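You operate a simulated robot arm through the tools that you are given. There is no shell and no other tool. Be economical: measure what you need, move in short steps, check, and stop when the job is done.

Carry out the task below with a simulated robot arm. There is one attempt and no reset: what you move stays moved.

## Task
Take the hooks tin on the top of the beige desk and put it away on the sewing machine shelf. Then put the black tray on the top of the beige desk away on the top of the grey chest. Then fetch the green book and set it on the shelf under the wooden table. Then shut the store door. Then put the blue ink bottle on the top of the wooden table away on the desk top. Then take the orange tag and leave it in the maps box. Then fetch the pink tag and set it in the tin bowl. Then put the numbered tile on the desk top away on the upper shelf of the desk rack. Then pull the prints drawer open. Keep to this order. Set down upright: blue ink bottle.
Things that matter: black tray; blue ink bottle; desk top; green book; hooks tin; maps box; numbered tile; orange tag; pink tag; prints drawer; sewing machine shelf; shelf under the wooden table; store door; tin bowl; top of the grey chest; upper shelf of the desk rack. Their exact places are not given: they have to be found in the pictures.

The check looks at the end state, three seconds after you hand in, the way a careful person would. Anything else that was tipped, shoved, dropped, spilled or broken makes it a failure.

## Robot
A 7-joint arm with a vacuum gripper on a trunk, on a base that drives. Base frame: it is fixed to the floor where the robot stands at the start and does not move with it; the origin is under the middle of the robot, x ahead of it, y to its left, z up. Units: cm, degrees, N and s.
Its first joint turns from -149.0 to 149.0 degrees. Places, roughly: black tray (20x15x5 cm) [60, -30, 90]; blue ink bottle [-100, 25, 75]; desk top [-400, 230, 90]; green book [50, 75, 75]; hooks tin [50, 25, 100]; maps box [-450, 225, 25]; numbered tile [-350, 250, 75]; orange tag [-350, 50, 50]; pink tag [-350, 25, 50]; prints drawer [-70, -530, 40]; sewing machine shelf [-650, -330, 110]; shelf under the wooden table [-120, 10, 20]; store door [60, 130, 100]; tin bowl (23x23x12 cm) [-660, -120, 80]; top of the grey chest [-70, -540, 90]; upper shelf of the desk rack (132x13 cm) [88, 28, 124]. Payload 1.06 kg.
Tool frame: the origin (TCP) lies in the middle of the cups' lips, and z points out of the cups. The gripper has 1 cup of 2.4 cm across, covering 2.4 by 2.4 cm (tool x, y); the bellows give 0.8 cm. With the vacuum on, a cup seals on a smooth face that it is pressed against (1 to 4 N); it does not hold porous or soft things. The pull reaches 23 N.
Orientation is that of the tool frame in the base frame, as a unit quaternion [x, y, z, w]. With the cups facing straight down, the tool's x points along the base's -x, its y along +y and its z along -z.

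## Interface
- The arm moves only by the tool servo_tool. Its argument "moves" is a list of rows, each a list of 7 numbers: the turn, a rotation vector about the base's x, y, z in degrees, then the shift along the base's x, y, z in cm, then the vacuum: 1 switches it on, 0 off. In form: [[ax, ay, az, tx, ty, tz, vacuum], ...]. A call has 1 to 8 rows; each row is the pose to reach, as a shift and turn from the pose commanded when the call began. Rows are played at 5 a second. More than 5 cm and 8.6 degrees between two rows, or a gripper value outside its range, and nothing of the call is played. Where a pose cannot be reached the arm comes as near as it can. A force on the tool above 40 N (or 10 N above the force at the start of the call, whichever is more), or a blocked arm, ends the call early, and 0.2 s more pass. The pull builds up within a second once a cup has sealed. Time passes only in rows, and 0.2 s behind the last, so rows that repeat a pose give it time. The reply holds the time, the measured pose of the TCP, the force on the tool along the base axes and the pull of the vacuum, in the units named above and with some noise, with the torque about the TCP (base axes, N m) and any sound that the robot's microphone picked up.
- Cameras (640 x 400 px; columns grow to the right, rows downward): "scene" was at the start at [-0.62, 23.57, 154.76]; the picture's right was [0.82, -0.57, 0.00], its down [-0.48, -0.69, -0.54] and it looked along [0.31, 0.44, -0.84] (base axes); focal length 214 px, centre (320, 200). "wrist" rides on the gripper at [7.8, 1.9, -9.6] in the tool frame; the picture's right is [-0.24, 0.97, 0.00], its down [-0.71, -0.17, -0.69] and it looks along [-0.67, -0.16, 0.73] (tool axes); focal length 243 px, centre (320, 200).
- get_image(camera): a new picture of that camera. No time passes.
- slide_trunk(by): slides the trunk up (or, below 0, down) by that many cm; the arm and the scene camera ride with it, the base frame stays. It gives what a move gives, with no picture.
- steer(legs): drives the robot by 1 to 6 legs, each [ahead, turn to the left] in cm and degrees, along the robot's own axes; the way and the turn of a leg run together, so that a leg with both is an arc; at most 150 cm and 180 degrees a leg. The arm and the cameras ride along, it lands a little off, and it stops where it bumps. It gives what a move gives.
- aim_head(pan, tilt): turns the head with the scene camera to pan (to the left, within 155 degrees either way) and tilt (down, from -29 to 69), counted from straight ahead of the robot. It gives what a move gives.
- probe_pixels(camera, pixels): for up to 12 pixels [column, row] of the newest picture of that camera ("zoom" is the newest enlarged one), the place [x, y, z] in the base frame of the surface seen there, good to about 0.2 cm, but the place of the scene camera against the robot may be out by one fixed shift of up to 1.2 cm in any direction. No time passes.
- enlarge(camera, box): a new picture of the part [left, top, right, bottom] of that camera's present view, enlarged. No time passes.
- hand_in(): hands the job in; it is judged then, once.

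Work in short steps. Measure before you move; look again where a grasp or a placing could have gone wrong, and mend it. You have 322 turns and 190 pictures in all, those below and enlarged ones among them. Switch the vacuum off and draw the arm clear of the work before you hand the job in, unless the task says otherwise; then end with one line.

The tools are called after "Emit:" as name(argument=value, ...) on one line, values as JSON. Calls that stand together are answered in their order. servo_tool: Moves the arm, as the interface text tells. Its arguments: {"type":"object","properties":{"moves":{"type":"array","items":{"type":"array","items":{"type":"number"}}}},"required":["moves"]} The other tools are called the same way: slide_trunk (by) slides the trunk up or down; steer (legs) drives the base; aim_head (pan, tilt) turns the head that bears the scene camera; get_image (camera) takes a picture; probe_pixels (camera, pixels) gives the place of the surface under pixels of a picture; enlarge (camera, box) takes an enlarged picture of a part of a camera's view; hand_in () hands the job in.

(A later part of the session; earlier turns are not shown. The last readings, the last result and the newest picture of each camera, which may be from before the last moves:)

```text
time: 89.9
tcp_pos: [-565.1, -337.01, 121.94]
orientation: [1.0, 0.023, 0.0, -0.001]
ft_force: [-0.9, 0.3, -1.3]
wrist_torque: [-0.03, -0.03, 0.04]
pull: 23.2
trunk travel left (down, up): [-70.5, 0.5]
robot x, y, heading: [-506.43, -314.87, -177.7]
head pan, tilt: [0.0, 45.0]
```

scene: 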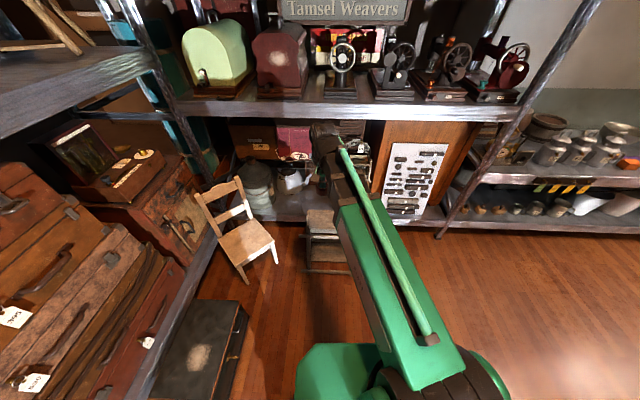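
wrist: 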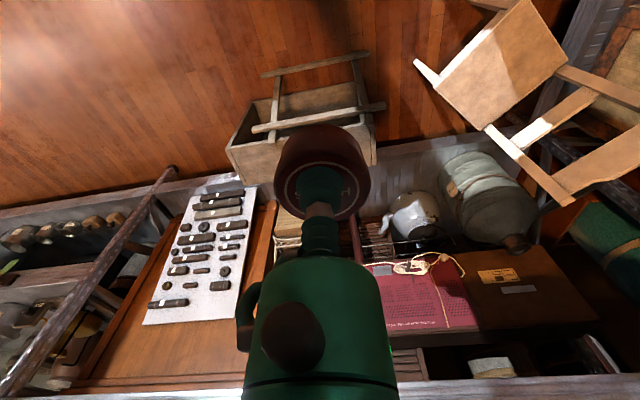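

Drive 32 cm closer, then view.

Emit:
steer(legs=[[32, 0]])

Emit:
get_image(camera="wrist")

Emit:
aim_head(pan=10, tilt=30)

Emit:
get_image(camera="scene")

```text
time: 92.0
tcp_pos: [-596.43, -338.39, 121.83]
orientation: [1.0, 0.024, 0.0, 0.0]
ft_force: [-0.7, -0.9, -1.2]
wrist_torque: [-0.01, -0.04, 0.0]
pull: 22.9
trunk travel left (down, up): [-70.5, 0.5]
robot x, y, heading: [-537.09, -316.63, -177.2]
head pan, tilt: [0.0, 45.0]
```

```text
156 pictures are left
```

wrist: 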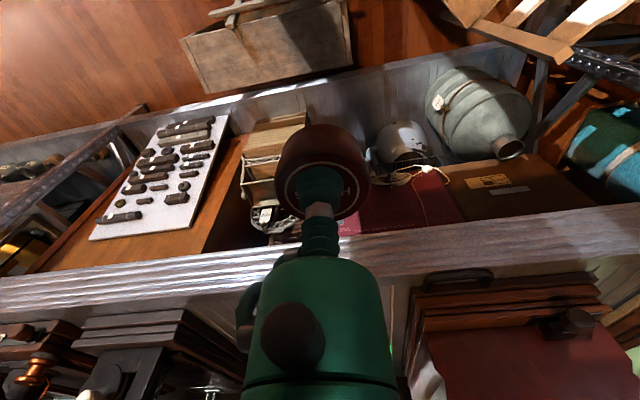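

```text
time: 92.8
tcp_pos: [-596.46, -338.37, 121.89]
orientation: [1.0, 0.024, 0.0, 0.0]
ft_force: [0.0, 0.6, -0.8]
wrist_torque: [-0.01, -0.01, -0.02]
pull: 23.5
trunk travel left (down, up): [-70.5, 0.5]
robot x, y, heading: [-537.56, -317.19, -177.3]
head pan, tilt: [10.0, 30.0]
```

```text
155 pictures are left
```

scene: 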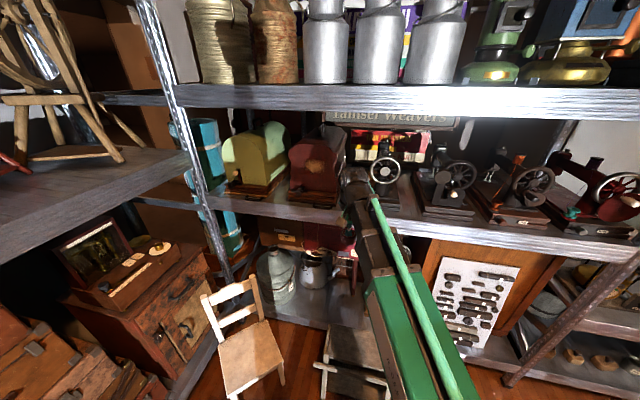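

Use the wrist view to locate the shelf edge, the case right edge and machine left edge.

Emit:
probe_pixels(camera="wrist", pixels=[[430, 240], [418, 270], [408, 300], [410, 330], [200, 300], [100, 320], [390, 285], [220, 330], [415, 345]])

Emit:
enlarge(camera="scene", box=[220, 100, 460, 250])

```text
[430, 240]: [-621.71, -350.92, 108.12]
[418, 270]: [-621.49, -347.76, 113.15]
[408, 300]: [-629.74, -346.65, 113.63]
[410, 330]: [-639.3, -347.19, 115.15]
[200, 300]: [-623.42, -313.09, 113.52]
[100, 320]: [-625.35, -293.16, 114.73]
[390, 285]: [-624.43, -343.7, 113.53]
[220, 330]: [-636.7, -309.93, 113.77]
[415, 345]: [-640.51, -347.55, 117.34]
```

```text
2.67 times, centred on (340, 175) of scene
```

zoom: 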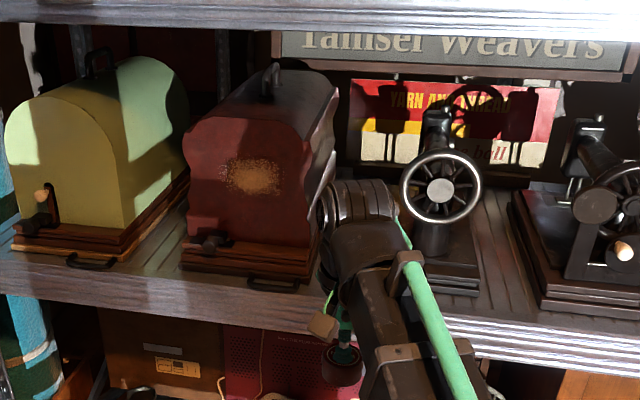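

Emit:
probe_pixels(camera="zoom", pixels=[[404, 190], [440, 190], [324, 200], [397, 200], [330, 250], [330, 160], [318, 260], [432, 270], [423, 285]])

```text
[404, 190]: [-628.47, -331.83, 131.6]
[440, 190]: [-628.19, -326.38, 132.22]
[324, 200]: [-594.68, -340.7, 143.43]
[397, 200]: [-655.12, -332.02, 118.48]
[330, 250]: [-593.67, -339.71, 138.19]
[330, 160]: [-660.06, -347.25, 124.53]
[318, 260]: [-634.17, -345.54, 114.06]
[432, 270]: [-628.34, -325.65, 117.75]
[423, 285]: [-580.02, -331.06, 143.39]
```

Gap is y -347.2 to -333.8. Advance to (-628,-340.5) at z 121.8.

Emit:
servo_tool(moves=[[0, 0, 0, -3.95, -1, 0, 1], [0, 0, 0, -7.9, -2.1, 0, 1], [0, 0, 0, -11.85, -2.1, 0, 1], [0, 0, 0, -15.8, -2.1, 0, 1], [0, 0, 0, -19.75, -2.1, 0, 1], [0, 0, 0, -23.7, -2.1, 0, 1], [0, 0, 0, -27.65, -2.1, 0, 1], [0, 0, 0, -31.6, -2.1, 0, 1]])

Emit:
get_image(camera="wrist")

Emit:
get_image(camera="scene")

```text
time: 94.6
tcp_pos: [-628.06, -340.55, 121.96]
orientation: [1.0, 0.024, 0.0, 0.0]
ft_force: [-0.3, -0.9, -1.1]
wrist_torque: [-0.02, -0.01, -0.06]
pull: 23.0
trunk travel left (down, up): [-70.5, 0.5]
robot x, y, heading: [-537.51, -317.1, -177.3]
head pan, tilt: [10.0, 30.0]
```

```text
153 pictures are left
```

wrist: 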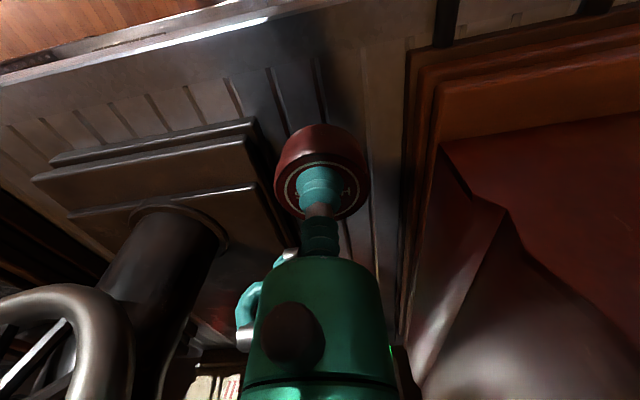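

```text
152 pictures are left
```

scene: 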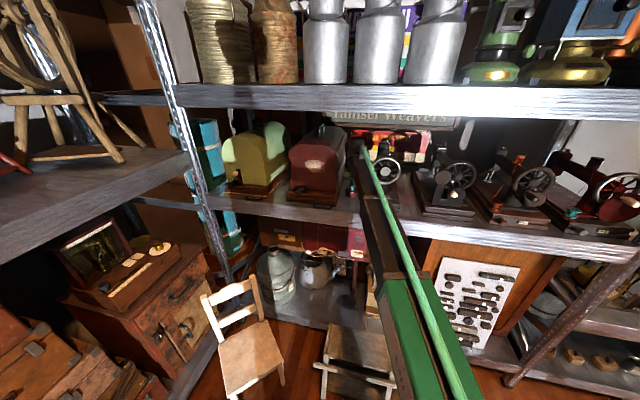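

Clear on both sides. Lower onto the shelf.

Emit:
servo_tool(moves=[[0, 0, 0, 0, 0, -2.5, 1], [0, 0, 0, 0, 0, -4.5, 1], [0, 0, 0, 0, 0, -5.2, 1], [0, 0, 0, 0, 0, -5.4, 1], [0, 0, 0, 0, 0, -5.4, 1]])

```text
time: 95.8
tcp_pos: [-627.93, -340.48, 116.62]
orientation: [1.0, 0.023, -0.001, 0.0]
ft_force: [-3.0, -0.7, 12.3]
wrist_torque: [-0.03, -0.01, 0.03]
pull: 22.9
trunk travel left (down, up): [-70.5, 0.5]
robot x, y, heading: [-537.26, -316.54, -177.3]
head pan, tilt: [10.0, 30.0]
```

Contact (12 N up). Release and rise.

Emit:
servo_tool(moves=[[0, 0, 0, 0, 0, 0.3, 0], [0, 0, 0, 0, 0, 0.4, 0], [0, 0, 0, 0, 0, 0.4, 0], [0, 0, 0, 0, 0, 2, 0], [0, 0, 0, 0, 0, 5, 0]])

Emit:
get_image(camera="wrist")

```text
time: 97.0
tcp_pos: [-627.84, -340.5, 121.53]
orientation: [1.0, 0.023, 0.001, -0.001]
ft_force: [-0.1, 0.2, -0.1]
wrist_torque: [-0.01, 0.0, 0.0]
pull: 0.1
trunk travel left (down, up): [-70.5, 0.5]
robot x, y, heading: [-537.33, -316.95, -177.4]
head pan, tilt: [10.0, 30.0]
```

```text
151 pictures are left
```

wrist: 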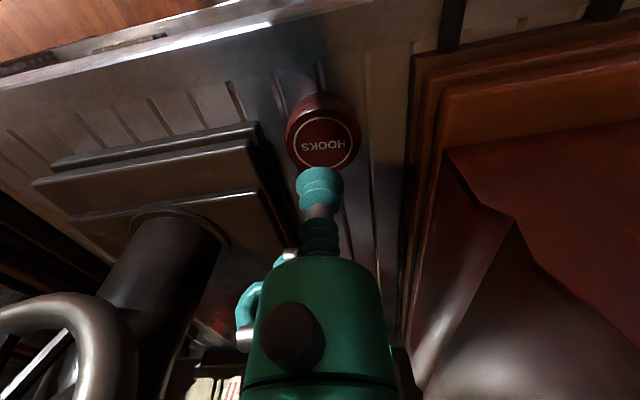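

Tin stands on the shelf. Retract straight back, and look at the area to the right for the tin bowl while here.

Emit:
servo_tool(moves=[[0, 0, 0, 4, 0, 0, 0], [0, 0, 0, 8, 0, 0, 0], [0, 0, 0, 12, 0, 0, 0], [0, 0, 0, 16, 0, 0, 0], [0, 0, 0, 20, 0, 0, 0], [0, 0, 0, 24, 0, 0, 0], [0, 0, 0, 28, 0, 0, 0], [0, 0, 0, 31.6, 0, 0, 0]])

Emit:
steer(legs=[[-60, 0]])

Emit:
aim_head(pan=-50, tilt=20)

Emit:
get_image(camera="scene")

```text
time: 98.8
tcp_pos: [-596.05, -340.53, 121.63]
orientation: [1.0, 0.024, 0.0, 0.0]
ft_force: [-0.3, -0.4, -0.5]
wrist_torque: [0.01, -0.02, -0.02]
pull: 0.2
trunk travel left (down, up): [-70.5, 0.5]
robot x, y, heading: [-537.32, -316.82, -177.4]
head pan, tilt: [10.0, 30.0]
```

```text
time: 102.2
tcp_pos: [-535.85, -337.73, 121.73]
orientation: [1.0, 0.026, -0.001, 0.0]
ft_force: [-0.2, 0.8, 0.2]
wrist_torque: [0.01, -0.01, -0.01]
pull: 0.1
trunk travel left (down, up): [-70.5, 0.5]
robot x, y, heading: [-477.0, -313.55, -177.3]
head pan, tilt: [10.0, 30.0]
```

```text
time: 103.5
tcp_pos: [-535.92, -337.81, 121.57]
orientation: [1.0, 0.025, 0.0, 0.0]
ft_force: [-0.3, 0.9, 0.4]
wrist_torque: [0.0, 0.01, -0.01]
pull: 0.1
trunk travel left (down, up): [-70.5, 0.5]
robot x, y, heading: [-477.69, -313.99, -177.1]
head pan, tilt: [-50.0, 20.0]
```

```text
150 pictures are left
```

scene: 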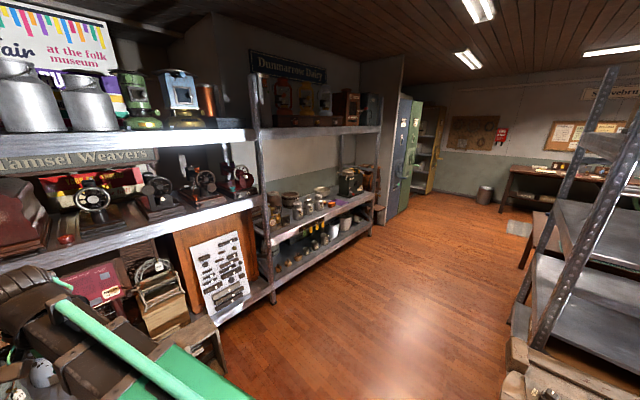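

Return along the same route in reverse.

Emit:
steer(legs=[[-150, 0], [-17, 0], [0, -92.7], [150, 0], [47, 0], [0, -90]])

Emit:
aim_head(pan=0, tilt=40)

Emit:
get_image(camera="scene")

```text
time: 129.2
tcp_pos: [-248.17, -84.82, 121.65]
orientation: [-0.003, 1.0, 0.0, 0.0]
ft_force: [-0.6, -0.2, 0.2]
wrist_torque: [-0.01, -0.01, 0.0]
pull: 0.0
trunk travel left (down, up): [-70.5, 0.5]
robot x, y, heading: [-308.1, -106.51, 0.9]
head pan, tilt: [-50.0, 20.0]
```

```text
time: 130.4
tcp_pos: [-248.34, -84.85, 121.54]
orientation: [-0.004, 1.0, -0.001, 0.0]
ft_force: [0.1, -0.3, 0.0]
wrist_torque: [-0.01, 0.01, 0.0]
pull: 0.1
trunk travel left (down, up): [-70.5, 0.5]
robot x, y, heading: [-308.09, -106.15, 0.5]
head pan, tilt: [0.0, 40.0]
```

```text
149 pictures are left
```

scene: 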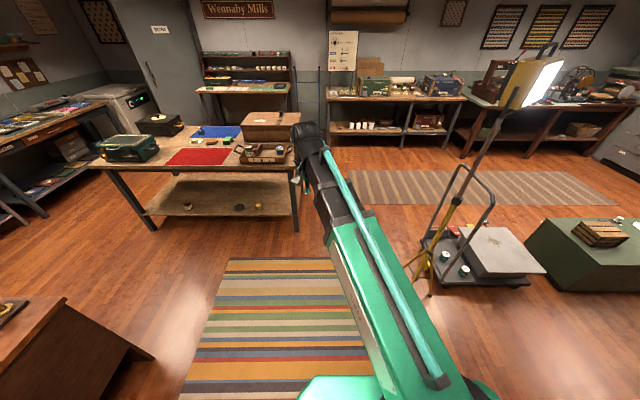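

Drive ahead along the same line to the aisle, then turn left and go up the aisle to face the desk.

Emit:
steer(legs=[[150, -0.7], [134, 0], [0, 90], [80, 0], [0, -90]])

Emit:
get_image(camera="scene")

```text
time: 155.6
tcp_pos: [30.98, 1.77, 121.61]
orientation: [-0.019, 1.0, 0.0, 0.0]
ft_force: [0.2, 0.7, -0.9]
wrist_torque: [-0.03, 0.0, 0.01]
pull: 0.1
trunk travel left (down, up): [-70.5, 0.5]
robot x, y, heading: [-28.25, -21.49, 2.4]
head pan, tilt: [0.0, 40.0]
```

```text
148 pictures are left
```

scene: 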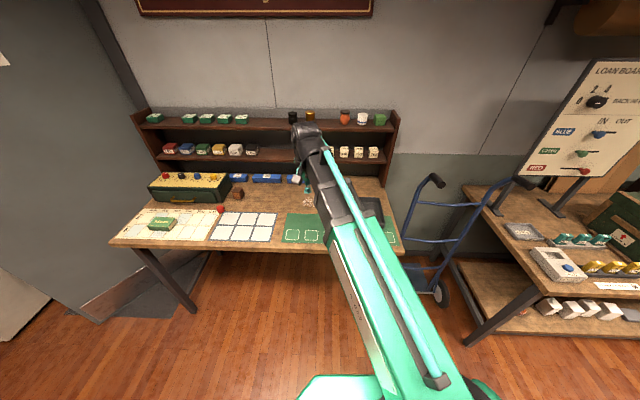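

Move the tool over the tray at about (57,-25).

Emit:
servo_tool(moves=[[0, 0, 0, 3.2, -3.2, -1, 0], [0, 0, 0, 6.4, -6.4, -2, 0], [0, 0, 0, 9.6, -9.6, -4, 0], [0, 0, 0, 12.8, -12.8, -6, 0], [0, 0, 0, 16, -16, -8, 0], [0, 0, 0, 19.2, -19.2, -10, 0], [0, 0, 0, 22.4, -22.4, -12, 0], [0, 0, 0, 25, -25.5, -14, 0]])

Emit:
get_image(camera="wrist")

```text
time: 157.4
tcp_pos: [55.98, -24.07, 107.56]
orientation: [-0.019, 1.0, -0.001, -0.001]
ft_force: [0.0, -0.6, 0.3]
wrist_torque: [0.01, 0.0, -0.03]
pull: 0.1
trunk travel left (down, up): [-70.5, 0.5]
robot x, y, heading: [-28.45, -21.45, 2.2]
head pan, tilt: [0.0, 40.0]
```

```text
147 pictures are left
```

wrist: 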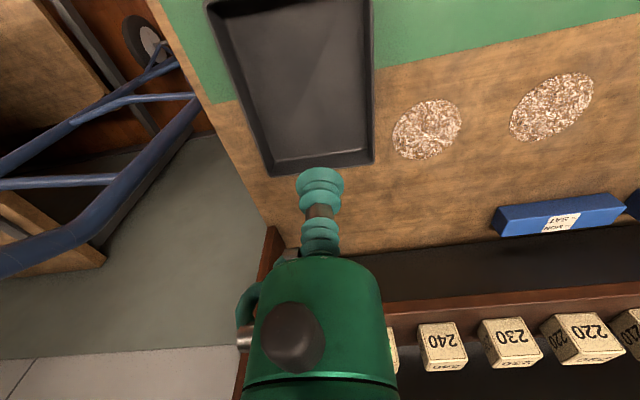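

Emit:
probe_pixels(camera="wrist", pixels=[[215, 10], [366, 5], [270, 160], [368, 150], [310, 60], [320, 120], [300, 20], [272, 172]])

```text
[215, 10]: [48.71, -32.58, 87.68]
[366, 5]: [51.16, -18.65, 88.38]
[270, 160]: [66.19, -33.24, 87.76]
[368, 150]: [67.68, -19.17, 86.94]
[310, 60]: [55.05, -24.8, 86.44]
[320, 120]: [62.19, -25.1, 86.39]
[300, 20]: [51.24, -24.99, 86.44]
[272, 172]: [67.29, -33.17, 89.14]
```

Tray centre (57.7,-25.6), floor z 86.4. Descend onto it.

Emit:
servo_tool(moves=[[0, 0, 0, 1, -1, -4, 0], [0, 0, 0, 1.7, -1.6, -8, 0], [0, 0, 0, 1.7, -1.6, -12, 0], [0, 0, 0, 1.7, -1.6, -16, 0], [0, 0, 0, 1.7, -1.6, -19, 1], [0, 0, 0, 1.7, -1.6, -21, 1], [0, 0, 0, 1.7, -1.6, -21.3, 1], [0, 0, 0, 1.7, -1.6, -21.4, 1]])

Emit:
servo_tool(moves=[[0, 0, 0, 0, 0, 0, 1], [0, 0, 0, 0, 0, 0, 1], [0, 0, 0, 0, 0, 0, 1]])

```text
time: 159.2
tcp_pos: [57.64, -25.41, 86.29]
orientation: [-0.018, 1.0, -0.001, 0.003]
ft_force: [3.6, -2.7, 16.9]
wrist_torque: [0.02, 0.04, 0.11]
pull: 22.9
trunk travel left (down, up): [-70.5, 0.5]
robot x, y, heading: [-27.97, -21.71, 2.1]
head pan, tilt: [0.0, 40.0]
```

```text
time: 160.0
tcp_pos: [57.67, -25.5, 86.18]
orientation: [-0.018, 1.0, -0.001, 0.0]
ft_force: [3.9, -3.0, 9.9]
wrist_torque: [0.01, 0.0, -0.05]
pull: 23.0
trunk travel left (down, up): [-70.5, 0.5]
robot x, y, heading: [-28.06, -21.06, 2.3]
head pan, tilt: [0.0, 40.0]
```

Sealed. Lift 25 cm.

Emit:
servo_tool(moves=[[0, 0, 0, 0, 0, 1.5, 1], [0, 0, 0, 0, 0, 4, 1], [0, 0, 0, 0, 0, 8, 1], [0, 0, 0, 0, 0, 12, 1], [0, 0, 0, 0, 0, 16, 1], [0, 0, 0, 0, 0, 20, 1], [0, 0, 0, -2, 2, 24, 1], [0, 0, 0, -5, 4, 28, 1]])

Emit:
get_image(camera="wrist")

```text
refused: row 8 steps farther than a row can; nothing moved
```

```text
146 pictures are left
```

wrist: 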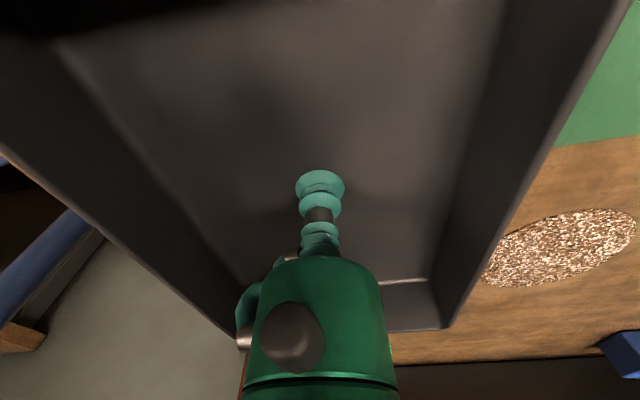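

Emit:
servo_tool(moves=[[0, 0, 0, 0, 0, 1.5, 1], [0, 0, 0, 0, 0, 4, 1], [0, 0, 0, 0, 0, 8, 1], [0, 0, 0, 0, 0, 12, 1], [0, 0, 0, 0, 0, 16, 1], [0, 0, 0, 0, 0, 20, 1], [0, 0, 0, -2, 2, 23.5, 1], [0, 0, 0, -4, 4, 26, 1]])

Emit:
get_image(camera="scene")

```text
time: 161.8
tcp_pos: [53.69, -21.36, 112.28]
orientation: [-0.019, 1.0, 0.001, 0.0]
ft_force: [-0.5, -0.6, -1.7]
wrist_torque: [0.01, 0.0, -0.02]
pull: 23.0
trunk travel left (down, up): [-70.5, 0.5]
robot x, y, heading: [-28.36, -21.52, 2.1]
head pan, tilt: [0.0, 40.0]
```

```text
145 pictures are left
```

scene: 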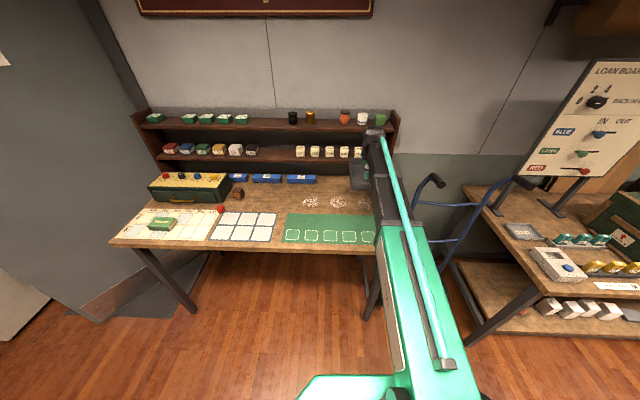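

Retract the tray toward the robot, clear of the hand truck, then turn right.

Emit:
servo_tool(moves=[[0, 0, 0, -4, 0, 1, 1], [0, 0, 0, -8, 0, 2, 1], [0, 0, 0, -12, 0, 3, 1], [0, 0, 0, -16, 0, 4, 1], [0, 0, 0, -20, 0, 5, 1], [0, 0, 0, -23, 0, 6, 1]])

Emit:
steer(legs=[[0, -92], [150, 0], [100, 0]])

Emit:
aim_head(pan=0, tilt=25)

Emit:
get_image(camera="scene")

```text
time: 163.2
tcp_pos: [30.6, -21.29, 118.11]
orientation: [-0.019, 1.0, 0.0, 0.0]
ft_force: [-0.2, 1.5, -1.9]
wrist_torque: [0.06, 0.01, 0.01]
pull: 22.9
trunk travel left (down, up): [-70.5, 0.5]
robot x, y, heading: [-28.21, -21.47, 1.8]
head pan, tilt: [0.0, 40.0]
```

```text
time: 179.4
tcp_pos: [-21.9, -333.42, 118.16]
orientation: [0.693, 0.721, 0.0, 0.0]
ft_force: [-0.5, 0.3, -2.0]
wrist_torque: [0.02, -0.02, -0.02]
pull: 22.7
trunk travel left (down, up): [-70.5, 0.5]
robot x, y, heading: [-22.38, -274.96, -87.8]
head pan, tilt: [0.0, 40.0]
```

```text
time: 180.2
tcp_pos: [-21.94, -333.37, 118.07]
orientation: [0.694, 0.72, 0.0, 0.0]
ft_force: [-0.3, 0.4, -0.9]
wrist_torque: [0.02, -0.01, 0.0]
pull: 23.1
trunk travel left (down, up): [-70.5, 0.5]
robot x, y, heading: [-22.04, -274.91, -87.6]
head pan, tilt: [0.0, 25.0]
```

```text
144 pictures are left
```

scene: 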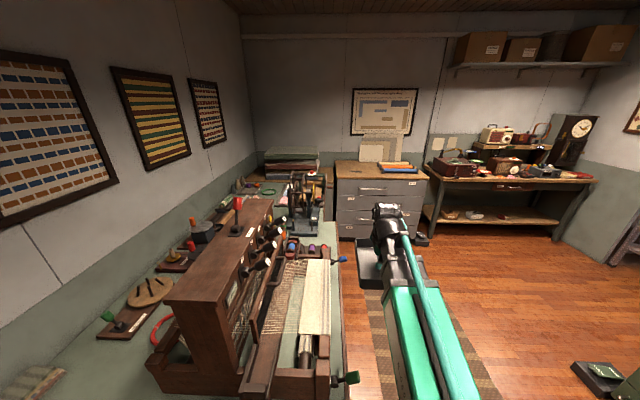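

Probing chest top, items on it, table edge, and drawers; zoom on the chest.

Emit:
probe_pixels(camera="scene", pixels=[[350, 378], [345, 260], [340, 178], [425, 178], [375, 168], [400, 168], [415, 172], [340, 232], [420, 245], [343, 170], [365, 385]])

Emit:
enlarge(camera="scene", box=[310, 120, 470, 250])

```text
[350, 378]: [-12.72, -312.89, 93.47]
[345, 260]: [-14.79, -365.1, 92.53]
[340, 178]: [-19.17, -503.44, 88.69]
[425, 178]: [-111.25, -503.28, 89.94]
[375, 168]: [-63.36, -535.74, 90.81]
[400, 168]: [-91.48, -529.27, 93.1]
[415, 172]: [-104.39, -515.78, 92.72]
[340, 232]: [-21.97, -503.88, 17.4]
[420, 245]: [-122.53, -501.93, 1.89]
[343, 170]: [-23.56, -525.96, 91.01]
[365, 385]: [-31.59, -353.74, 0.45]
```

```text
3.08 times, centred on (390, 185) of scene
```

zoom: 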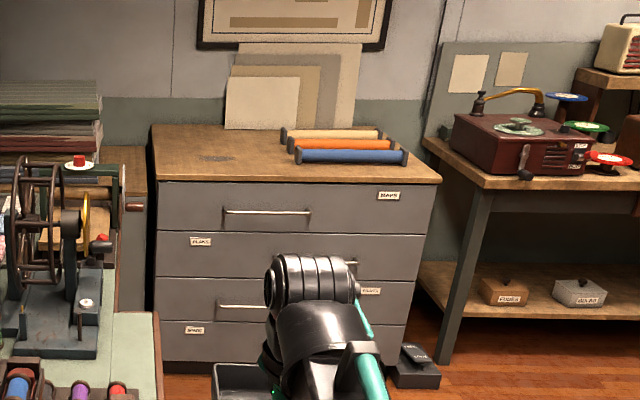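

The loom table edge is at x≈-14, close to my left; I shift to x≈-62 before advancing. Back 40, veer right, straighten.

Emit:
steer(legs=[[-40, 0], [0, -35], [75, 0], [0, 33]])

Emit:
get_image(camera="scene")

```text
time: 189.6
tcp_pos: [-64.06, -354.57, 118.04]
orientation: [0.7, 0.714, 0.0, 0.0]
ft_force: [-0.4, 0.4, -0.6]
wrist_torque: [0.03, -0.02, 0.0]
pull: 22.5
trunk travel left (down, up): [-70.5, 0.5]
robot x, y, heading: [-63.34, -295.95, -89.0]
head pan, tilt: [0.0, 25.0]
```

```text
142 pictures are left
```

scene: 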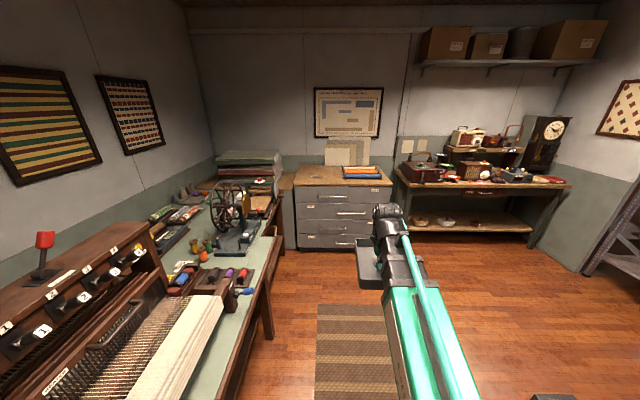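

Clear. Advance 143 cm, then inspect the chest top.

Emit:
steer(legs=[[143, 0]])

Emit:
aim_head(pan=0, tilt=45)

Emit:
get_image(camera="scene")

Emit:
get_image(camera="wrist")

```text
time: 196.8
tcp_pos: [-60.4, -501.1, 117.97]
orientation: [0.698, 0.716, -0.001, -0.001]
ft_force: [-0.5, -0.1, -2.0]
wrist_torque: [0.01, -0.03, -0.02]
pull: 23.2
trunk travel left (down, up): [-70.5, 0.5]
robot x, y, heading: [-60.07, -442.2, -88.5]
head pan, tilt: [0.0, 25.0]
```

```text
time: 197.7
tcp_pos: [-60.55, -501.04, 118.04]
orientation: [0.698, 0.716, 0.0, -0.001]
ft_force: [-0.6, -0.3, -1.9]
wrist_torque: [0.03, 0.01, -0.02]
pull: 22.8
trunk travel left (down, up): [-70.5, 0.5]
robot x, y, heading: [-60.46, -442.21, -88.7]
head pan, tilt: [0.0, 45.0]
```

```text
141 pictures are left
```

scene: 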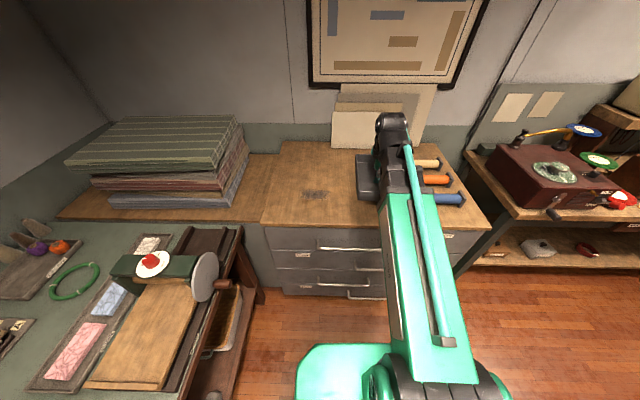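

```text
140 pictures are left
```

wrist: 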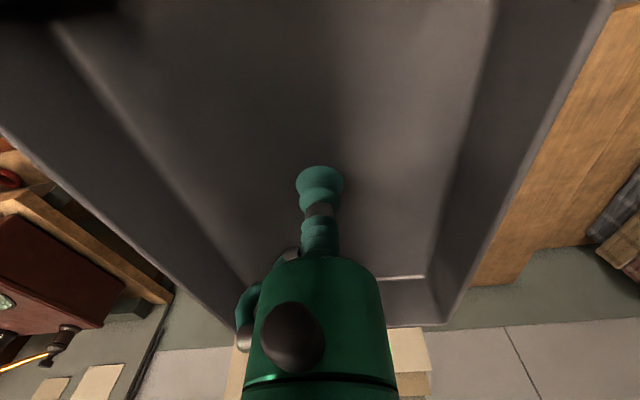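

Emit:
probe_pixels(camera="scene", pixels=[[312, 195], [265, 222], [285, 145], [350, 222], [340, 160], [345, 150], [250, 190], [335, 190]])

Emit:
enlarge(camera="scene", box=[255, 130, 415, 300])

```text
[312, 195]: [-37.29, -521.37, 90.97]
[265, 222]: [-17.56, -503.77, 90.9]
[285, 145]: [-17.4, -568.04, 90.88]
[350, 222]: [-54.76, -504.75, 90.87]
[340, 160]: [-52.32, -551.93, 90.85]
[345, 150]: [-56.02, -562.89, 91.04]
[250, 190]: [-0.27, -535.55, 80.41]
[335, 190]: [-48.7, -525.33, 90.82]
```

```text
2.35 times, centred on (335, 215) of scene
```

zoom: 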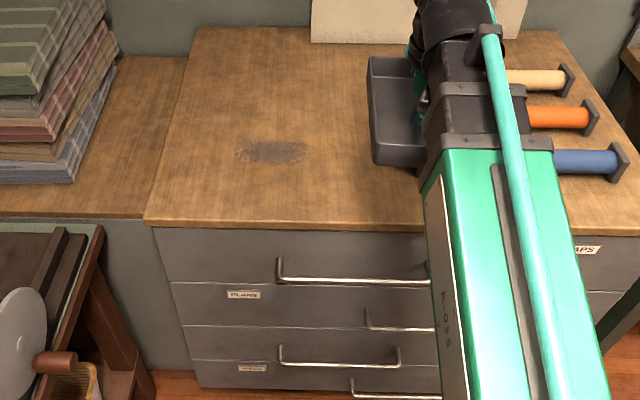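

Move tray over (-39.5,-529), then lower.

Emit:
servo_tool(moves=[[0, 0, 0, 2.7, -3.5, 0, 1], [0, 0, 0, 5.4, -7, 0, 1], [0, 0, 0, 8.1, -10.5, 0, 1], [0, 0, 0, 10.8, -14, 0, 1], [0, 0, 0, 13.5, -17.5, -1, 1], [0, 0, 0, 16, -21, -3, 1], [0, 0, 0, 18.5, -24.5, -5, 1], [0, 0, 0, 21, -28, -7, 1]])

Emit:
servo_tool(moves=[[0, 0, 0, 0, 0, -4, 1], [0, 0, 0, 0, 0, -8, 1], [0, 0, 0, 0, 0, -12, 1], [0, 0, 0, 0, 0, -16, 1]])

Emit:
get_image(camera="scene")

```text
time: 199.5
tcp_pos: [-39.2, -529.33, 110.96]
orientation: [0.699, 0.715, 0.0, 0.0]
ft_force: [-0.3, 0.1, -1.8]
wrist_torque: [-0.02, -0.03, 0.0]
pull: 22.7
trunk travel left (down, up): [-70.5, 0.5]
robot x, y, heading: [-59.65, -442.59, -88.4]
head pan, tilt: [0.0, 45.0]
```

```text
time: 200.5
tcp_pos: [-39.34, -528.94, 95.1]
orientation: [0.698, 0.716, 0.0, 0.0]
ft_force: [0.0, 0.2, -2.2]
wrist_torque: [0.04, 0.0, -0.01]
pull: 22.7
trunk travel left (down, up): [-70.5, 0.5]
robot x, y, heading: [-59.68, -442.58, -88.5]
head pan, tilt: [0.0, 45.0]
```

```text
138 pictures are left
```

scene: 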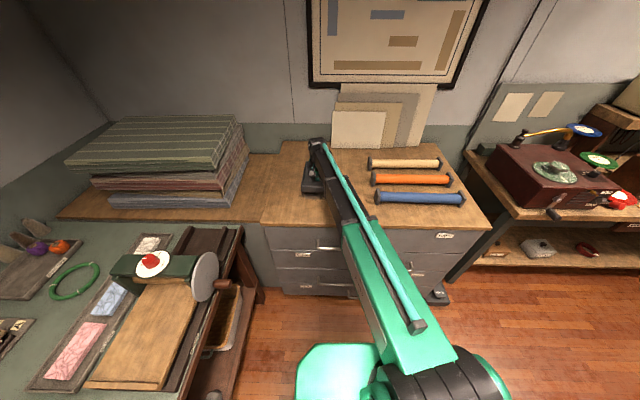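

Lower the last ~4 cm with contact check.

Emit:
servo_tool(moves=[[0, 0, 0, 0, 0, -2, 1], [0, 0, 0, 0, 0, -3.3, 1], [0, 0, 0, 0, 0, -3.9, 1], [0, 0, 0, 0, 0, -4.2, 1], [0, 0, 0, 0, 0, -4.2, 1]])

```text
time: 201.7
tcp_pos: [-39.37, -529.14, 90.93]
orientation: [0.698, 0.716, 0.0, 0.001]
ft_force: [2.4, -3.6, 8.8]
wrist_torque: [0.0, 0.01, -0.02]
pull: 23.1
trunk travel left (down, up): [-70.5, 0.5]
robot x, y, heading: [-60.16, -442.48, -88.6]
head pan, tilt: [0.0, 45.0]
```

Contact. Release and rise.

Emit:
servo_tool(moves=[[0, 0, 0, 0, 0, 0.3, 0], [0, 0, 0, 0, 0, 0.4, 0], [0, 0, 0, 0, 0, 0.4, 0], [0, 0, 0, 0, 0, 3, 0], [0, 0, 0, 0, 0, 7.5, 0], [0, 0, 0, 0, 0, 12, 0], [0, 0, 0, 0, 0, 16.5, 0], [0, 0, 0, 0, 2, 21, 0]])

Emit:
servo_tool(moves=[[0, 0, 0, 0, 4.5, 0, 0], [0, 0, 0, 0, 9, 0, 0], [0, 0, 0, 0, 13.5, 0, 0], [0, 0, 0, 0, 18, 0, 0], [0, 0, 0, -4, 20, 0, 0], [0, 0, 0, -8, 22, 0, 0], [0, 0, 0, -12, 24, 0, 0], [0, 0, 0, -16, 26, 0, 0]])

Emit:
get_image(camera="scene")

```text
time: 203.5
tcp_pos: [-39.6, -527.11, 111.87]
orientation: [0.698, 0.716, 0.0, 0.0]
ft_force: [0.6, 0.1, -0.1]
wrist_torque: [-0.02, 0.01, -0.02]
pull: 0.0
trunk travel left (down, up): [-70.5, 0.5]
robot x, y, heading: [-60.01, -442.5, -88.4]
head pan, tilt: [0.0, 45.0]
```

```text
time: 205.3
tcp_pos: [-55.63, -501.03, 111.86]
orientation: [0.698, 0.716, -0.001, 0.0]
ft_force: [0.2, -0.5, 0.6]
wrist_torque: [0.0, 0.0, 0.0]
pull: 0.1
trunk travel left (down, up): [-70.5, 0.5]
robot x, y, heading: [-60.1, -442.44, -88.5]
head pan, tilt: [0.0, 45.0]
```

```text
137 pictures are left
```

scene: 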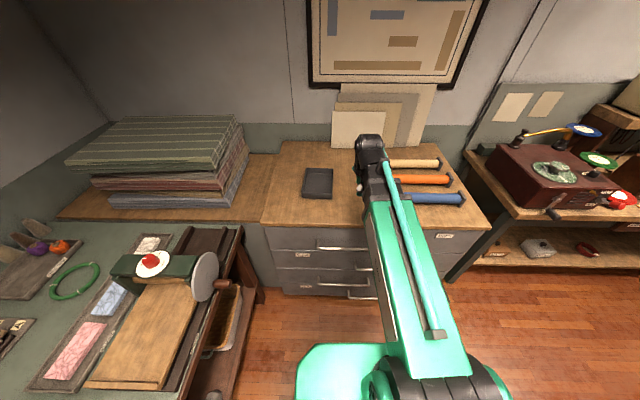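

Tray rests well on the chest. Now go back up the aisle in reverse to the desk for the green book.

Emit:
steer(legs=[[0, -1.5], [-150, 0], [-62, 0], [0, -9.5], [-150, 0], [-62, 0]])

Emit:
aim_head(pan=150, tilt=45)

Emit:
get_image(camera="scene")

```text
time: 226.8
tcp_pos: [-39.69, -82.36, 111.8]
orientation: [0.749, 0.662, 0.0, 0.0]
ft_force: [-0.4, -0.2, 0.6]
wrist_torque: [-0.01, -0.03, 0.02]
pull: 0.0
trunk travel left (down, up): [-70.5, 0.5]
robot x, y, heading: [-35.51, -23.53, -97.0]
head pan, tilt: [0.0, 45.0]
```

```text
time: 229.1
tcp_pos: [-39.78, -82.49, 111.71]
orientation: [0.75, 0.661, 0.0, 0.0]
ft_force: [0.6, 0.9, -0.2]
wrist_torque: [-0.02, -0.06, -0.01]
pull: 0.0
trunk travel left (down, up): [-70.5, 0.5]
robot x, y, heading: [-35.3, -23.26, -97.0]
head pan, tilt: [150.0, 45.0]
```

```text
136 pictures are left
```

scene: 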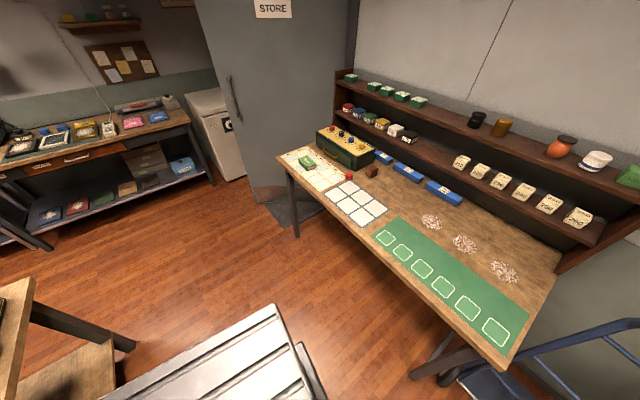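

Back 63 more then turn to face the desk.

Emit:
steer(legs=[[-63, 0], [0, 97]])

Emit:
aim_head(pan=10, tilt=45)

Emit:
get_image(camera="scene")

```text
time: 236.8
tcp_pos: [31.34, 42.61, 111.76]
orientation: [-0.002, 1.0, 0.0, 0.0]
ft_force: [0.2, -0.5, -0.8]
wrist_torque: [0.01, 0.04, 0.0]
pull: 0.0
trunk travel left (down, up): [-70.5, 0.5]
robot x, y, heading: [-27.49, 39.52, 0.4]
head pan, tilt: [150.0, 45.0]
```

```text
time: 239.0
tcp_pos: [31.42, 42.65, 111.78]
orientation: [-0.003, 1.0, 0.0, 0.0]
ft_force: [0.2, -0.4, -0.8]
wrist_torque: [-0.02, 0.01, 0.04]
pull: 0.0
trunk travel left (down, up): [-70.5, 0.5]
robot x, y, heading: [-27.31, 39.55, 0.0]
head pan, tilt: [10.0, 45.0]
```

```text
135 pictures are left
```

scene: 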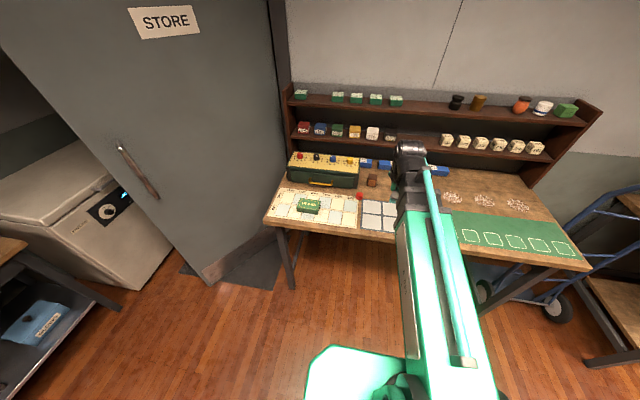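

Move the tool over the book.

Emit:
servo_tool(moves=[[0, 0, 0, 1.8, 4.1, -1.5, 0], [0, 0, 0, 3.6, 8.2, -3, 0], [0, 0, 0, 5.4, 12.3, -4.5, 0], [0, 0, 0, 7.2, 16.4, -6, 0], [0, 0, 0, 9, 20.5, -7.5, 0], [0, 0, 0, 10.8, 24.6, -9, 0], [0, 0, 0, 12.6, 28.7, -9, 0], [0, 0, 0, 14, 32.5, -9, 0]])

Emit:
get_image(camera="wrist")

```text
time: 240.8
tcp_pos: [45.34, 74.97, 102.72]
orientation: [-0.003, 1.0, -0.001, 0.001]
ft_force: [-0.5, 0.1, 0.6]
wrist_torque: [-0.01, -0.02, 0.01]
pull: 0.0
trunk travel left (down, up): [-70.5, 0.5]
robot x, y, heading: [-27.18, 39.34, 0.5]
head pan, tilt: [10.0, 45.0]
```

```text
134 pictures are left
```

wrist: 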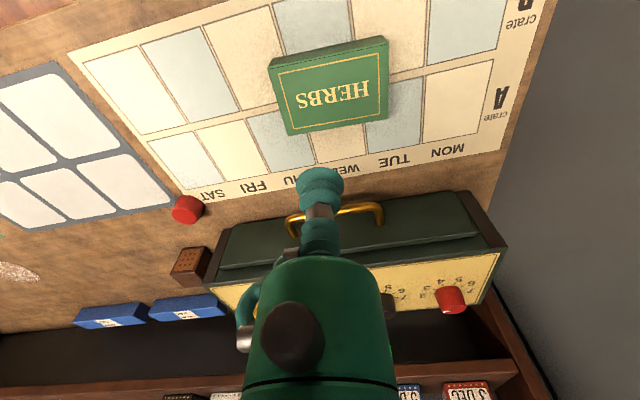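

Emit:
probe_pixels(camera="wrist", pixels=[[330, 90], [270, 68], [388, 42], [388, 115], [290, 133], [331, 105], [300, 45]])

```text
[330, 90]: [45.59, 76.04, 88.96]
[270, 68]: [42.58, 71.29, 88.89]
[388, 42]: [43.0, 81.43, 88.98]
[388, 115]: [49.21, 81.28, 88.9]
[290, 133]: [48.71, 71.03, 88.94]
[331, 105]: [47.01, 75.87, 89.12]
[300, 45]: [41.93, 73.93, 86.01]
```

Book centre (45.9,76.2,88.95). Descend and grip.

Emit:
servo_tool(moves=[[0, 0, 0, 0.5, 1.2, -4, 0], [0, 0, 0, 0.5, 1.2, -8, 0], [0, 0, 0, 0.5, 1.2, -11.5, 1], [0, 0, 0, 0.5, 1.2, -13.5, 1], [0, 0, 0, 0.5, 1.2, -14, 1], [0, 0, 0, 0.5, 1.2, -14.1, 1], [0, 0, 0, 0.5, 1.2, -14.1, 1], [0, 0, 0, 0.5, 1.2, -14.1, 1]])

Emit:
servo_tool(moves=[[0, 0, 0, 0, 0, 1.5, 1], [0, 0, 0, 0, 0, 5, 1], [0, 0, 0, 0, 0, 9, 1], [0, 0, 0, 0, 0, 13, 1], [0, 0, 0, 0, 0, 17, 1]])

Emit:
get_image(camera="wrist")

```text
time: 242.6
tcp_pos: [45.81, 76.09, 88.75]
orientation: [-0.002, 1.0, 0.001, 0.001]
ft_force: [7.1, -1.8, 13.6]
wrist_torque: [0.03, 0.04, -0.03]
pull: 23.2
trunk travel left (down, up): [-70.5, 0.5]
robot x, y, heading: [-27.49, 38.93, 0.3]
head pan, tilt: [10.0, 45.0]
```

```text
time: 243.8
tcp_pos: [45.97, 76.27, 105.7]
orientation: [-0.003, 1.0, 0.0, 0.0]
ft_force: [0.6, 0.3, 0.0]
wrist_torque: [0.03, 0.0, -0.03]
pull: 22.4
trunk travel left (down, up): [-70.5, 0.5]
robot x, y, heading: [-27.75, 39.11, 0.6]
head pan, tilt: [10.0, 45.0]
```

```text
133 pictures are left
```

wrist: 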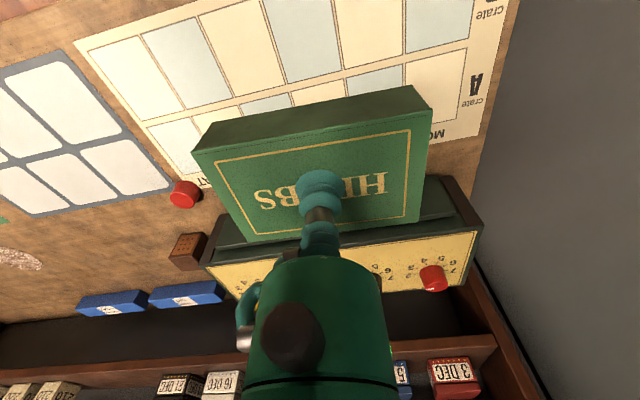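

Book held. Retract toward the robot's front, then turn right to face down the aisle.

Emit:
servo_tool(moves=[[0, 0, 0, -2, -3.9, 2, 1], [0, 0, 0, -4, -7.8, 4, 1], [0, 0, 0, -6, -11.7, 6, 1], [0, 0, 0, -8, -15.6, 6, 1], [0, 0, 0, -10, -19.5, 6, 1], [0, 0, 0, -12, -23.4, 6, 1], [0, 0, 0, -14, -27.3, 6, 1], [0, 0, 0, -16, -31.2, 6, 1]])

Emit:
steer(legs=[[0, -90]])

Emit:
aim_head(pan=-90, tilt=50)

Emit:
slide_trunk(by=-60)

Emit:
get_image(camera="scene")

```text
time: 245.6
tcp_pos: [29.89, 44.92, 111.66]
orientation: [-0.003, 1.0, 0.0, 0.0]
ft_force: [0.3, 0.0, -1.6]
wrist_torque: [0.01, 0.04, 0.01]
pull: 23.3
trunk travel left (down, up): [-70.5, 0.5]
robot x, y, heading: [-27.61, 39.18, 0.4]
head pan, tilt: [10.0, 45.0]
```

```text
time: 249.8
tcp_pos: [-22.76, -18.28, 111.62]
orientation: [0.711, 0.703, 0.001, 0.0]
ft_force: [-0.5, 0.2, -2.0]
wrist_torque: [0.0, -0.01, 0.01]
pull: 23.1
trunk travel left (down, up): [-70.5, 0.5]
robot x, y, heading: [-27.54, 39.42, -90.7]
head pan, tilt: [10.0, 45.0]
```

```text
time: 251.6
tcp_pos: [-22.76, -18.36, 111.55]
orientation: [0.711, 0.703, 0.0, 0.0]
ft_force: [0.5, -0.3, -1.4]
wrist_torque: [-0.02, 0.01, 0.0]
pull: 23.3
trunk travel left (down, up): [-70.5, 0.5]
robot x, y, heading: [-27.3, 39.16, -90.8]
head pan, tilt: [-90.0, 50.0]
```

```text
refused: -60 is not a number from -40 to 40
```

```text
132 pictures are left
```

scene: 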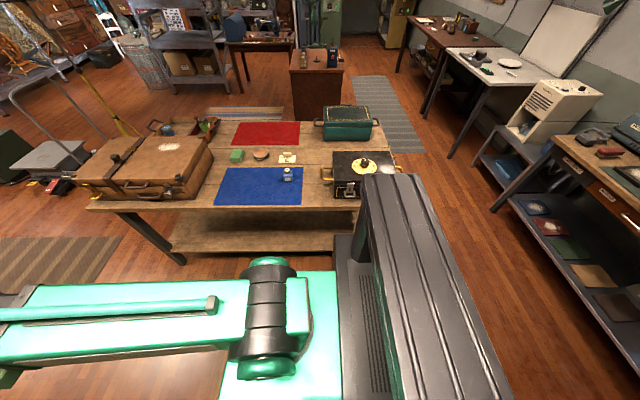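

Probing the table edges and lower shelf; then lower the trunk.

Emit:
probe_pixels(camera="scene", pixels=[[180, 240], [200, 252], [300, 248], [330, 230], [250, 225], [88, 207], [300, 208], [390, 150], [250, 210], [180, 258], [288, 175]])

Emit:
slide_trunk(by=-40)

Emit:
aim_head(pan=-90, tilt=30)

Emit:
get_image(camera="scene")

```text
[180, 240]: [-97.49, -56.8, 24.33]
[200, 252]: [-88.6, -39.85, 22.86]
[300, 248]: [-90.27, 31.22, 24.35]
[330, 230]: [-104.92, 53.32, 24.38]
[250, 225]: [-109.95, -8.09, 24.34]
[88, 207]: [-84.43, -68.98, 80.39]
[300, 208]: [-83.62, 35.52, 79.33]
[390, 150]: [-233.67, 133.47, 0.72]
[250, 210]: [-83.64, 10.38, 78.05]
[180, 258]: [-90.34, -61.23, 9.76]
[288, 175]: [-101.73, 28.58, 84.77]
```

```text
time: 255.4
tcp_pos: [-22.78, -18.26, 71.59]
orientation: [0.711, 0.703, 0.0, 0.0]
ft_force: [-0.4, 1.1, -1.4]
wrist_torque: [0.03, -0.03, 0.03]
pull: 23.2
trunk travel left (down, up): [-30.5, 40.5]
robot x, y, heading: [-27.45, 39.01, -90.4]
head pan, tilt: [-90.0, 50.0]
```

```text
time: 256.3
tcp_pos: [-22.6, -18.28, 71.74]
orientation: [0.712, 0.703, 0.0, 0.0]
ft_force: [-0.3, 0.6, -1.6]
wrist_torque: [0.02, 0.02, 0.02]
pull: 22.7
trunk travel left (down, up): [-30.5, 40.5]
robot x, y, heading: [-27.43, 39.39, -90.6]
head pan, tilt: [-90.0, 30.0]
```

```text
131 pictures are left
```

scene: 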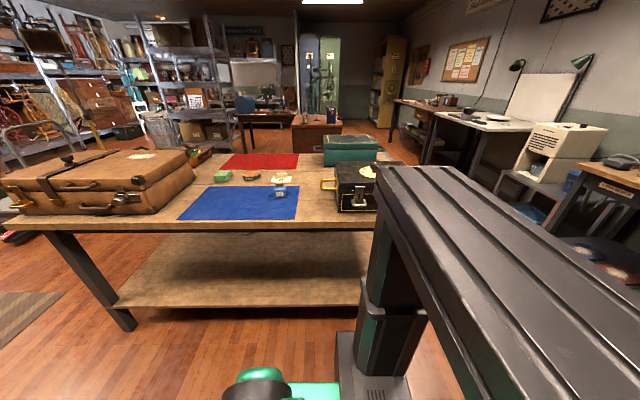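

Shelf z≈24, front edge x≈-88, table underside ≈75. Lower fully, arm down 10, then turn right 90 so the tool faces the shelf.

Emit:
slide_trunk(by=-30)

Emit:
servo_tool(moves=[[0, 0, 0, 0, 0, -4, 1], [0, 0, 0, 0, 0, -7, 1]])

Emit:
steer(legs=[[0, -90]])

Emit:
aim_head(pan=20, tilt=30)

Emit:
get_image(camera="scene")

Emit:
get_image(camera="wrist")

```text
time: 259.3
tcp_pos: [-22.69, -18.33, 41.58]
orientation: [0.711, 0.703, 0.0, 0.0]
ft_force: [-0.1, -0.3, -2.3]
wrist_torque: [0.01, -0.02, 0.01]
pull: 22.5
trunk travel left (down, up): [-0.5, 70.5]
robot x, y, heading: [-27.41, 39.16, -90.5]
head pan, tilt: [-90.0, 30.0]
```

```text
time: 259.9
tcp_pos: [-22.58, -18.21, 34.58]
orientation: [0.711, 0.703, 0.0, 0.0]
ft_force: [0.2, 0.0, -0.9]
wrist_torque: [-0.01, 0.0, 0.02]
pull: 22.8
trunk travel left (down, up): [-0.5, 70.5]
robot x, y, heading: [-27.22, 39.28, -90.8]
head pan, tilt: [-90.0, 30.0]
```

```text
time: 264.1
tcp_pos: [-84.98, 35.42, 34.56]
orientation: [1.0, -0.014, 0.001, 0.0]
ft_force: [-0.7, -0.9, -0.9]
wrist_torque: [-0.01, -0.03, 0.0]
pull: 22.8
trunk travel left (down, up): [-0.5, 70.5]
robot x, y, heading: [-27.1, 39.09, 178.6]
head pan, tilt: [-90.0, 30.0]
```

```text
time: 266.0
tcp_pos: [-85.06, 35.22, 34.61]
orientation: [1.0, -0.014, 0.0, -0.001]
ft_force: [-0.7, 0.8, -1.6]
wrist_torque: [0.01, 0.0, -0.01]
pull: 23.2
trunk travel left (down, up): [-0.5, 70.5]
robot x, y, heading: [-27.43, 39.06, 178.1]
head pan, tilt: [20.0, 30.0]
```

```text
130 pictures are left
```

scene: 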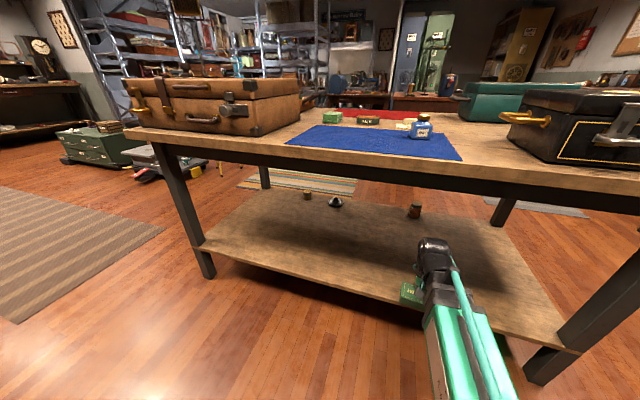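

```text
129 pictures are left
```

wrist: 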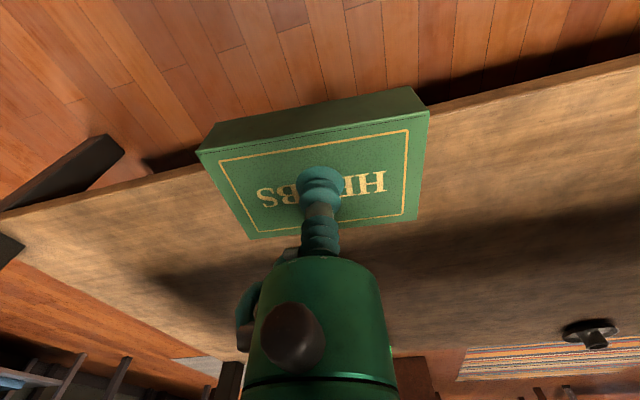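

Plenty of room. Extend under the table by 20 cm at this height.

Emit:
servo_tool(moves=[[0, 0, 0, -4, 0, 0, 1], [0, 0, 0, -8, 0, 0, 1], [0, 0, 0, -12, 0, 0, 1], [0, 0, 0, -16, 0, 0, 1], [0, 0, 0, -20, 0, 0, 1]])

Emit:
get_image(camera="scene")

Emit:
get_image(camera="wrist")

```text
time: 267.2
tcp_pos: [-105.08, 35.38, 34.64]
orientation: [1.0, -0.014, 0.0, 0.0]
ft_force: [0.9, 0.6, -1.5]
wrist_torque: [-0.01, 0.01, -0.04]
pull: 23.2
trunk travel left (down, up): [-0.5, 70.5]
robot x, y, heading: [-27.64, 39.42, 178.5]
head pan, tilt: [20.0, 30.0]
```

```text
128 pictures are left
```

scene: 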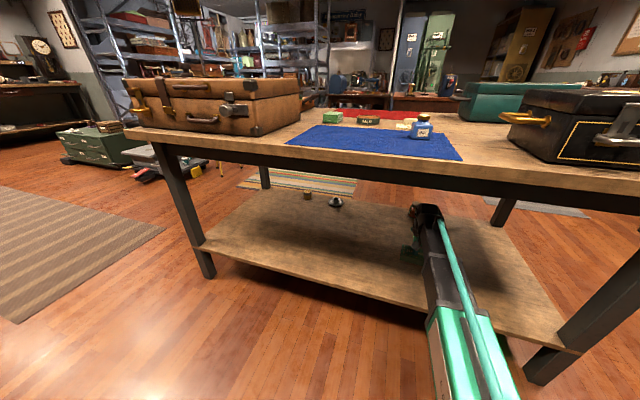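

```text
127 pictures are left
```

wrist: 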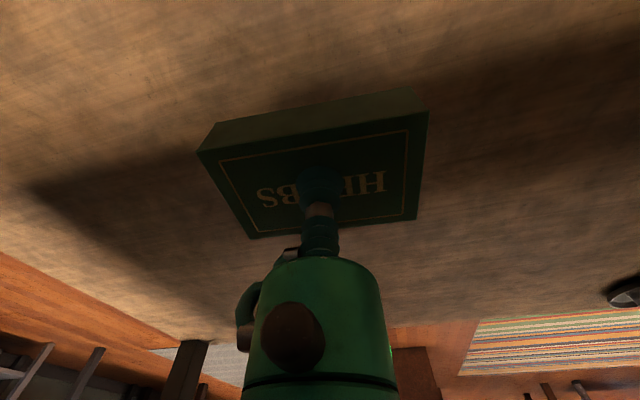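

Emit:
probe_pixels(camera="wrist", pixels=[[150, 130], [480, 130], [300, 40]])

Emit:
servo_tool(moves=[[0, 0, 0, 0, 0, -4, 1], [0, 0, 0, 0, 0, -6.5, 1], [0, 0, 0, 0, 0, -7.3, 1], [0, 0, 0, 0, 0, -7.7, 1], [0, 0, 0, 0, 0, -7.7, 1]])

```text
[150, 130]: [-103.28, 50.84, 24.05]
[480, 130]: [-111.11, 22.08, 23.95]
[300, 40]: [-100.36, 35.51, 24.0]
```

```text
time: 268.4
tcp_pos: [-105.17, 35.21, 27.08]
orientation: [1.0, -0.014, -0.001, 0.0]
ft_force: [-0.3, 1.4, 6.4]
wrist_torque: [-0.03, 0.02, 0.03]
pull: 22.8
trunk travel left (down, up): [-0.5, 70.5]
robot x, y, heading: [-27.59, 39.71, 178.3]
head pan, tilt: [20.0, 30.0]
```

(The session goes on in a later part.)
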